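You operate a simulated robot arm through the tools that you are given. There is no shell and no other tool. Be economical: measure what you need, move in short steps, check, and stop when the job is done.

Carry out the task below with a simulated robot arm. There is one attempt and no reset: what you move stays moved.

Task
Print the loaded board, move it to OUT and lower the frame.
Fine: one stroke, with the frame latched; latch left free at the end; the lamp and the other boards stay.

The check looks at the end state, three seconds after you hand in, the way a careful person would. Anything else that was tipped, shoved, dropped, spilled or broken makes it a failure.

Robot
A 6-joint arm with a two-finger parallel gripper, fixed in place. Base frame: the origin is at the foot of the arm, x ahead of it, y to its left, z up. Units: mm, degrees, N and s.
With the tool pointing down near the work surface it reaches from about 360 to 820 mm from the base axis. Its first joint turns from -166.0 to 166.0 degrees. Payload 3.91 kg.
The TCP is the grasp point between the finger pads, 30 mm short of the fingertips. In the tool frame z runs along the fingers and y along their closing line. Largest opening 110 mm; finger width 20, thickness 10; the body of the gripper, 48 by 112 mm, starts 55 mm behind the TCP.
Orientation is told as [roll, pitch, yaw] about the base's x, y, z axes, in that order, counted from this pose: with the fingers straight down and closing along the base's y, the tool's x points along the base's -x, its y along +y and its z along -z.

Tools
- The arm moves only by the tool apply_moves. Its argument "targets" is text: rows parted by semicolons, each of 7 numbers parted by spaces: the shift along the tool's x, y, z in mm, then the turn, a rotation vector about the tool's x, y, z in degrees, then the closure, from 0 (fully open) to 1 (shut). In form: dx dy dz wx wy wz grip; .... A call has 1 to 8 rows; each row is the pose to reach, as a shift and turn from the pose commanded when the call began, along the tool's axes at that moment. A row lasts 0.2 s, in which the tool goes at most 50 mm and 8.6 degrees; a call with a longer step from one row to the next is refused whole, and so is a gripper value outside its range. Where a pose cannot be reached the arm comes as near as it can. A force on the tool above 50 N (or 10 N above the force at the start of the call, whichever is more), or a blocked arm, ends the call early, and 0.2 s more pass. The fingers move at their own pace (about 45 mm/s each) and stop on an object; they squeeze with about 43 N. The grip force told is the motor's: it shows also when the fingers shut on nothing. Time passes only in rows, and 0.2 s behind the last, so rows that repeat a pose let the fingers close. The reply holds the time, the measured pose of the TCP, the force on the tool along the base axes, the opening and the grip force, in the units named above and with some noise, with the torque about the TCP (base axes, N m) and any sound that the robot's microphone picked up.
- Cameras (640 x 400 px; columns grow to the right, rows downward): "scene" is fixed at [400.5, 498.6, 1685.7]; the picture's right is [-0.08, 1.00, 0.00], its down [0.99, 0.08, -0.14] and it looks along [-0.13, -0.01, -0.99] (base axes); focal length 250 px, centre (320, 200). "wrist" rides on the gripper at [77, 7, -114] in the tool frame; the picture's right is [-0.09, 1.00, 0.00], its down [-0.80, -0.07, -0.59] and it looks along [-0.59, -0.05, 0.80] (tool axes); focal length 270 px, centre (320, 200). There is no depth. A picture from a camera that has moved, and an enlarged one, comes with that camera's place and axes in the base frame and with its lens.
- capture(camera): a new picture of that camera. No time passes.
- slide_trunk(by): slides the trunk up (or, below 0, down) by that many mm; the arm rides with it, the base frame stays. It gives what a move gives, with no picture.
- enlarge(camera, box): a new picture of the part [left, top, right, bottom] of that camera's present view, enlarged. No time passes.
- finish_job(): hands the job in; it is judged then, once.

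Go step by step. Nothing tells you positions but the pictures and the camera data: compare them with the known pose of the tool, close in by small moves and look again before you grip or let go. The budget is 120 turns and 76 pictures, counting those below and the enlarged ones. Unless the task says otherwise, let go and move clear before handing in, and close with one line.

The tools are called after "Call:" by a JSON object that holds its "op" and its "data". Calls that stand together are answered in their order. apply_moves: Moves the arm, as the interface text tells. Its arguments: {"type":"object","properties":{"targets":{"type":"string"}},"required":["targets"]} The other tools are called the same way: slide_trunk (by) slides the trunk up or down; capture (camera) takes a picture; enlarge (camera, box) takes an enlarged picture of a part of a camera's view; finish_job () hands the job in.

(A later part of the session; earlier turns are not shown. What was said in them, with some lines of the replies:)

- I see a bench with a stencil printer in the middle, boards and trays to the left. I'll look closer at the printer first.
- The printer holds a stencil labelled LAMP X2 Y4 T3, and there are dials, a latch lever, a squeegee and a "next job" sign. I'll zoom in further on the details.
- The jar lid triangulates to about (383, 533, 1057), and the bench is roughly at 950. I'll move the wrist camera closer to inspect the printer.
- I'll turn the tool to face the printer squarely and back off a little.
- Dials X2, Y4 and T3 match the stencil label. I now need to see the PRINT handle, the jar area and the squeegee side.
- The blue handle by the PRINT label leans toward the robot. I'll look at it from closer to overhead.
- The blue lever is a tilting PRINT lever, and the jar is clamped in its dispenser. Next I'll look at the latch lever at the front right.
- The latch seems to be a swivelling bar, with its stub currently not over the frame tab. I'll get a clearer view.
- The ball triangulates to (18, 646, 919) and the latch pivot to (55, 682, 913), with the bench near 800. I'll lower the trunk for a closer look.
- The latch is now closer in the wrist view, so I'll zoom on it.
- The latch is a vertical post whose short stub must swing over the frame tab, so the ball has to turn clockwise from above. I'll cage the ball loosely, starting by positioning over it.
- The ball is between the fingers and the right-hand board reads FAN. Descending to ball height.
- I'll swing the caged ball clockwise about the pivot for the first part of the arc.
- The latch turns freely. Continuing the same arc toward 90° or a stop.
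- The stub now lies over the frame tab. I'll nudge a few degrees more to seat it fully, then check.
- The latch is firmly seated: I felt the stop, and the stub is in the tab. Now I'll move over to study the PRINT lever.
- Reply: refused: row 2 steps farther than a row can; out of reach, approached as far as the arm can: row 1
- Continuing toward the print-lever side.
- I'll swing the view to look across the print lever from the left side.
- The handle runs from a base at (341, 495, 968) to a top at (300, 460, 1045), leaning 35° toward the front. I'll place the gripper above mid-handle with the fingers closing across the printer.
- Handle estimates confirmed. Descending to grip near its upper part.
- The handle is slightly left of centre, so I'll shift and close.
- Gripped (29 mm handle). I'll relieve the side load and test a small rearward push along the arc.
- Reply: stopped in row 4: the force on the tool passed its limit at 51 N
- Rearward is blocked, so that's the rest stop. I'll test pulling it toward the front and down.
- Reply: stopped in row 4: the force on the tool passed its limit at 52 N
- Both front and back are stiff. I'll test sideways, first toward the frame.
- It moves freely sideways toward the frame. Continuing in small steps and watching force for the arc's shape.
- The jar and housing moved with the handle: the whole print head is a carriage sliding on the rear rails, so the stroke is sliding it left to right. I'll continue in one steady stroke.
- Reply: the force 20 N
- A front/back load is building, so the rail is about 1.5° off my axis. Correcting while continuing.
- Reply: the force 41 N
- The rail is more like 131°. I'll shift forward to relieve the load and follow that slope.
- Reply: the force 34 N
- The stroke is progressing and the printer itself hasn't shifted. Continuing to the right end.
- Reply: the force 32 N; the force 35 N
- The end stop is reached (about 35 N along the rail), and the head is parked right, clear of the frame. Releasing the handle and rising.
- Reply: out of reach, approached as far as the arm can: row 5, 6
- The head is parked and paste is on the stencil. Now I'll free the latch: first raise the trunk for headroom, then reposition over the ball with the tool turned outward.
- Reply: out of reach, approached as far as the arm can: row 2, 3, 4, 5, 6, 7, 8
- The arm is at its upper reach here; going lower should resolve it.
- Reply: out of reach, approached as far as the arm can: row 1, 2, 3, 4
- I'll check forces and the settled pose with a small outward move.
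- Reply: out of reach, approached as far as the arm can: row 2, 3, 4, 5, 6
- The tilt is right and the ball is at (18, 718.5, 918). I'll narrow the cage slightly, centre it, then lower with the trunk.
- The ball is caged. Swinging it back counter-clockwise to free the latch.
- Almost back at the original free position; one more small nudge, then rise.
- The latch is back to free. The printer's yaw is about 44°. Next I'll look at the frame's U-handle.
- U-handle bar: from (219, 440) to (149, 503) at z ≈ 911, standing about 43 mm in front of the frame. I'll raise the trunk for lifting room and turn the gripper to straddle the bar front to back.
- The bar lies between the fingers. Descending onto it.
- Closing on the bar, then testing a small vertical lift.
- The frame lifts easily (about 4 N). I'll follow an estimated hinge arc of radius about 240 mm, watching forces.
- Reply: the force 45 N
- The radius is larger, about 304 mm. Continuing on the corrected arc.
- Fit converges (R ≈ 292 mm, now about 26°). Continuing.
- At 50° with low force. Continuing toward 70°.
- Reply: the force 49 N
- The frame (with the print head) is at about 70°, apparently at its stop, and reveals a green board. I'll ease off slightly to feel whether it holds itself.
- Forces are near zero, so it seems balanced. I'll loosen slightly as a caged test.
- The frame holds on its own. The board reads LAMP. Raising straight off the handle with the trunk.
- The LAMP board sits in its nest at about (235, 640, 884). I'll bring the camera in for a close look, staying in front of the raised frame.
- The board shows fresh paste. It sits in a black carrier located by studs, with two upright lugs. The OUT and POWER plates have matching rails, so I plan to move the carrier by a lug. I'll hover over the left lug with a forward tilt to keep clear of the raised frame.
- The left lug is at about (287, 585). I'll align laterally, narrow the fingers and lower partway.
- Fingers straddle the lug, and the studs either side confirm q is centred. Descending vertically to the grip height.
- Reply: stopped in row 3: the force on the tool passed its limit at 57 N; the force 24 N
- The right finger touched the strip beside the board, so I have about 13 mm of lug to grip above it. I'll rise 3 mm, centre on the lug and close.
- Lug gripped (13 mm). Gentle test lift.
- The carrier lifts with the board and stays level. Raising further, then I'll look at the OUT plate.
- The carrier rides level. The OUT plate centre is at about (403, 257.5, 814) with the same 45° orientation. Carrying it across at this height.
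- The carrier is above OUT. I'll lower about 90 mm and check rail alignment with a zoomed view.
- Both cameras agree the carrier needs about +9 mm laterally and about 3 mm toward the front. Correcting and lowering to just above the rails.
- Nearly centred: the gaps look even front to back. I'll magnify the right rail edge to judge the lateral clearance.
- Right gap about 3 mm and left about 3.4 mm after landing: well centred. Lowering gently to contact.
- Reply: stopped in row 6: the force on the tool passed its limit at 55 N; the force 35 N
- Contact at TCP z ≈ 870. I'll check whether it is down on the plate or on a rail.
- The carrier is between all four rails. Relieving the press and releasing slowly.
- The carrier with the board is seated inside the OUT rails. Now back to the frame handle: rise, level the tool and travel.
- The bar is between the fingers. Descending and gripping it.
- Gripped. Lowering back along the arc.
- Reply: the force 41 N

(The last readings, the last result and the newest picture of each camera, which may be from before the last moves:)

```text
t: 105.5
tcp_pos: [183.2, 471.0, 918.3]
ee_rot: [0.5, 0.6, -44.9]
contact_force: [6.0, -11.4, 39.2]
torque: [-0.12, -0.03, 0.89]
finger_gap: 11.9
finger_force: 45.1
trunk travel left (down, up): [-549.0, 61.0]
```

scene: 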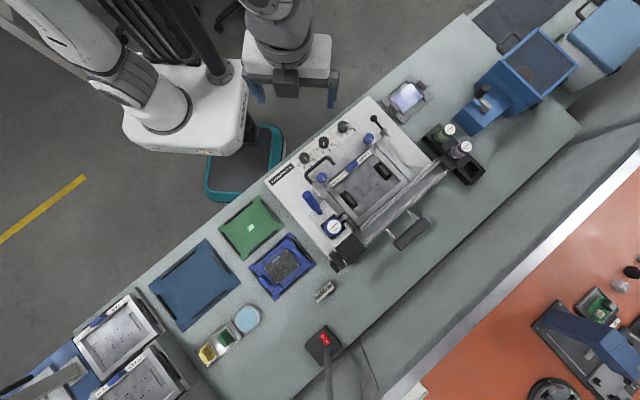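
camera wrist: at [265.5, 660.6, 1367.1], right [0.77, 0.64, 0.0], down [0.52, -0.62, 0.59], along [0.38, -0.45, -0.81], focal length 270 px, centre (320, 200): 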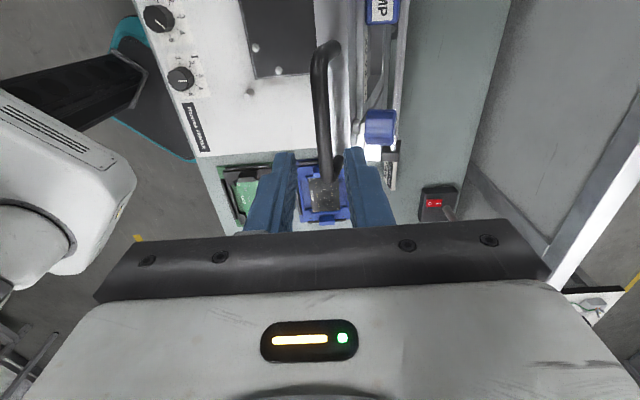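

The frame is fully down (39 N reaction at the original height). Easing, releasing and rising.

Call:
{"op": "apply_moves", "data": {"targets": "0 0 -3 0 0 0 0.95; 0 0 -3 0 0 0 0.85; 0 0 -3 0 0 0 0.75; 0 0 -3 0 0 0 0.73; 0 0 -3 0 0 0 0.73"}}

Call:
{"op": "apply_moves", "data": {"targets": "0 0 -20 0 0 0 0.73; 0 0 -60 0 0 0 0.73; 0 0 -105 0 0 0 0.73; 0 0 -150 0 0 0 0.73; 0 -40 -180 0 0 0 0.73; 0 -90 -190 0 0 0 0.73; 0 -135 -200 0 0 0 0.73"}}

Call:
{"op": "enlarge", "data": {"camera": "scene", "box": [250, 80, 450, 280]}}

```text
t: 106.7
tcp_pos: [181.8, 473.0, 917.4]
ee_rot: [0.1, 0.4, -45.0]
contact_force: [-0.5, -0.3, -0.1]
torque: [0.0, 0.0, 0.03]
finger_gap: 29.7
finger_force: 0.1
trunk travel left (down, up): [-549.0, 61.0]
```

```text
refused: row 6 steps farther than a row can; nothing moved
```

```text
2.00 times, centred on (350, 180) of scene
camera zoom: at [400.5, 498.6, 1685.7], right [-0.08, 1.0, 0.0], down [0.99, 0.08, -0.14], along [-0.13, -0.01, -0.99], focal length 499 px, centre (260, 240)
```

zoom: 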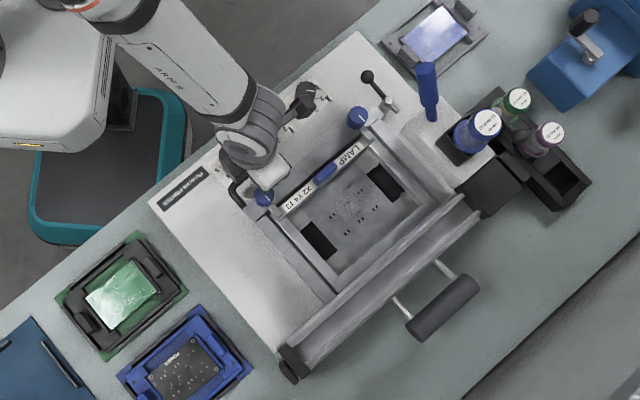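

The frame is flat and the latch is free. Now I'll rise clear of the handle.

Call:
{"op": "apply_moves", "data": {"targets": "0 0 -20 0 0 0 0.73; 0 0 -60 0 0 0 0.73; 0 0 -105 0 0 0 0.73; 0 0 -150 0 0 0 0.73; 0 -30 -180 0 0 0 0.73; 0 -65 -200 0 0 0 0.73; 0 -100 -215 0 0 0 0.73; 0 -100 -215 0 0 0 0.73"}}

Call:
{"op": "enlarge", "data": {"camera": "scene", "box": [250, 80, 450, 280]}}

Call:
{"op": "enlarge", "data": {"camera": "scene", "box": [330, 90, 410, 170]}}

```text
t: 108.5
tcp_pos: [114.2, 398.0, 1131.6]
ee_rot: [0.0, 0.3, -44.8]
contact_force: [0.0, 0.5, 0.0]
torque: [0.0, -0.01, 0.03]
finger_gap: 29.6
finger_force: 0.0
trunk travel left (down, up): [-549.0, 61.0]
```

```text
2.00 times, centred on (350, 180) of scene
camera zoom: at [400.5, 498.6, 1685.7], right [-0.08, 1.0, 0.0], down [0.99, 0.08, -0.14], along [-0.13, -0.01, -0.99], focal length 499 px, centre (260, 240)
```

zoom: 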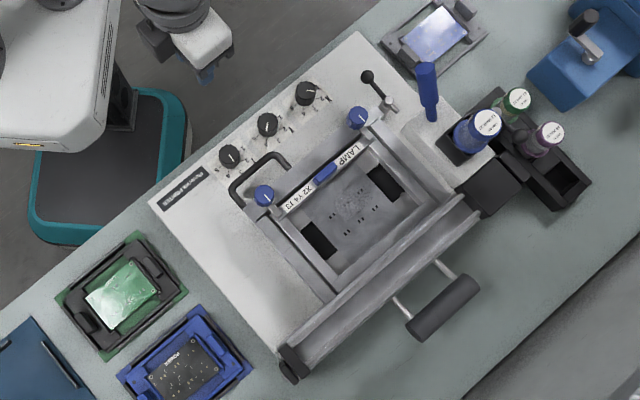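

```text
5.00 times, centred on (370, 130) of scene
camera zoom: at [400.5, 498.6, 1685.7], right [-0.08, 1.0, 0.0], down [0.99, 0.08, -0.14], along [-0.13, -0.01, -0.99], focal length 1248 px, centre (70, 550)
```

zoom: 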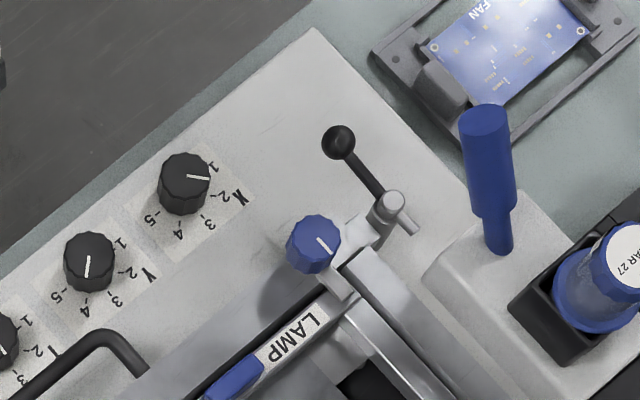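

The board is on OUT, the frame is down, the latch is free, and the dials and other boards look unchanged. The arm is clear, so I'm handing in.

Call:
{"op": "finish_job", "data": {}}

```text
The job is handed in.
```

I printed the loaded LAMP board in one stroke with the frame latched and moved it to OUT in its carrier. The frame is lowered and the latch is free; in the last pictures the LAMP stencil, POWER and FAN were in place.
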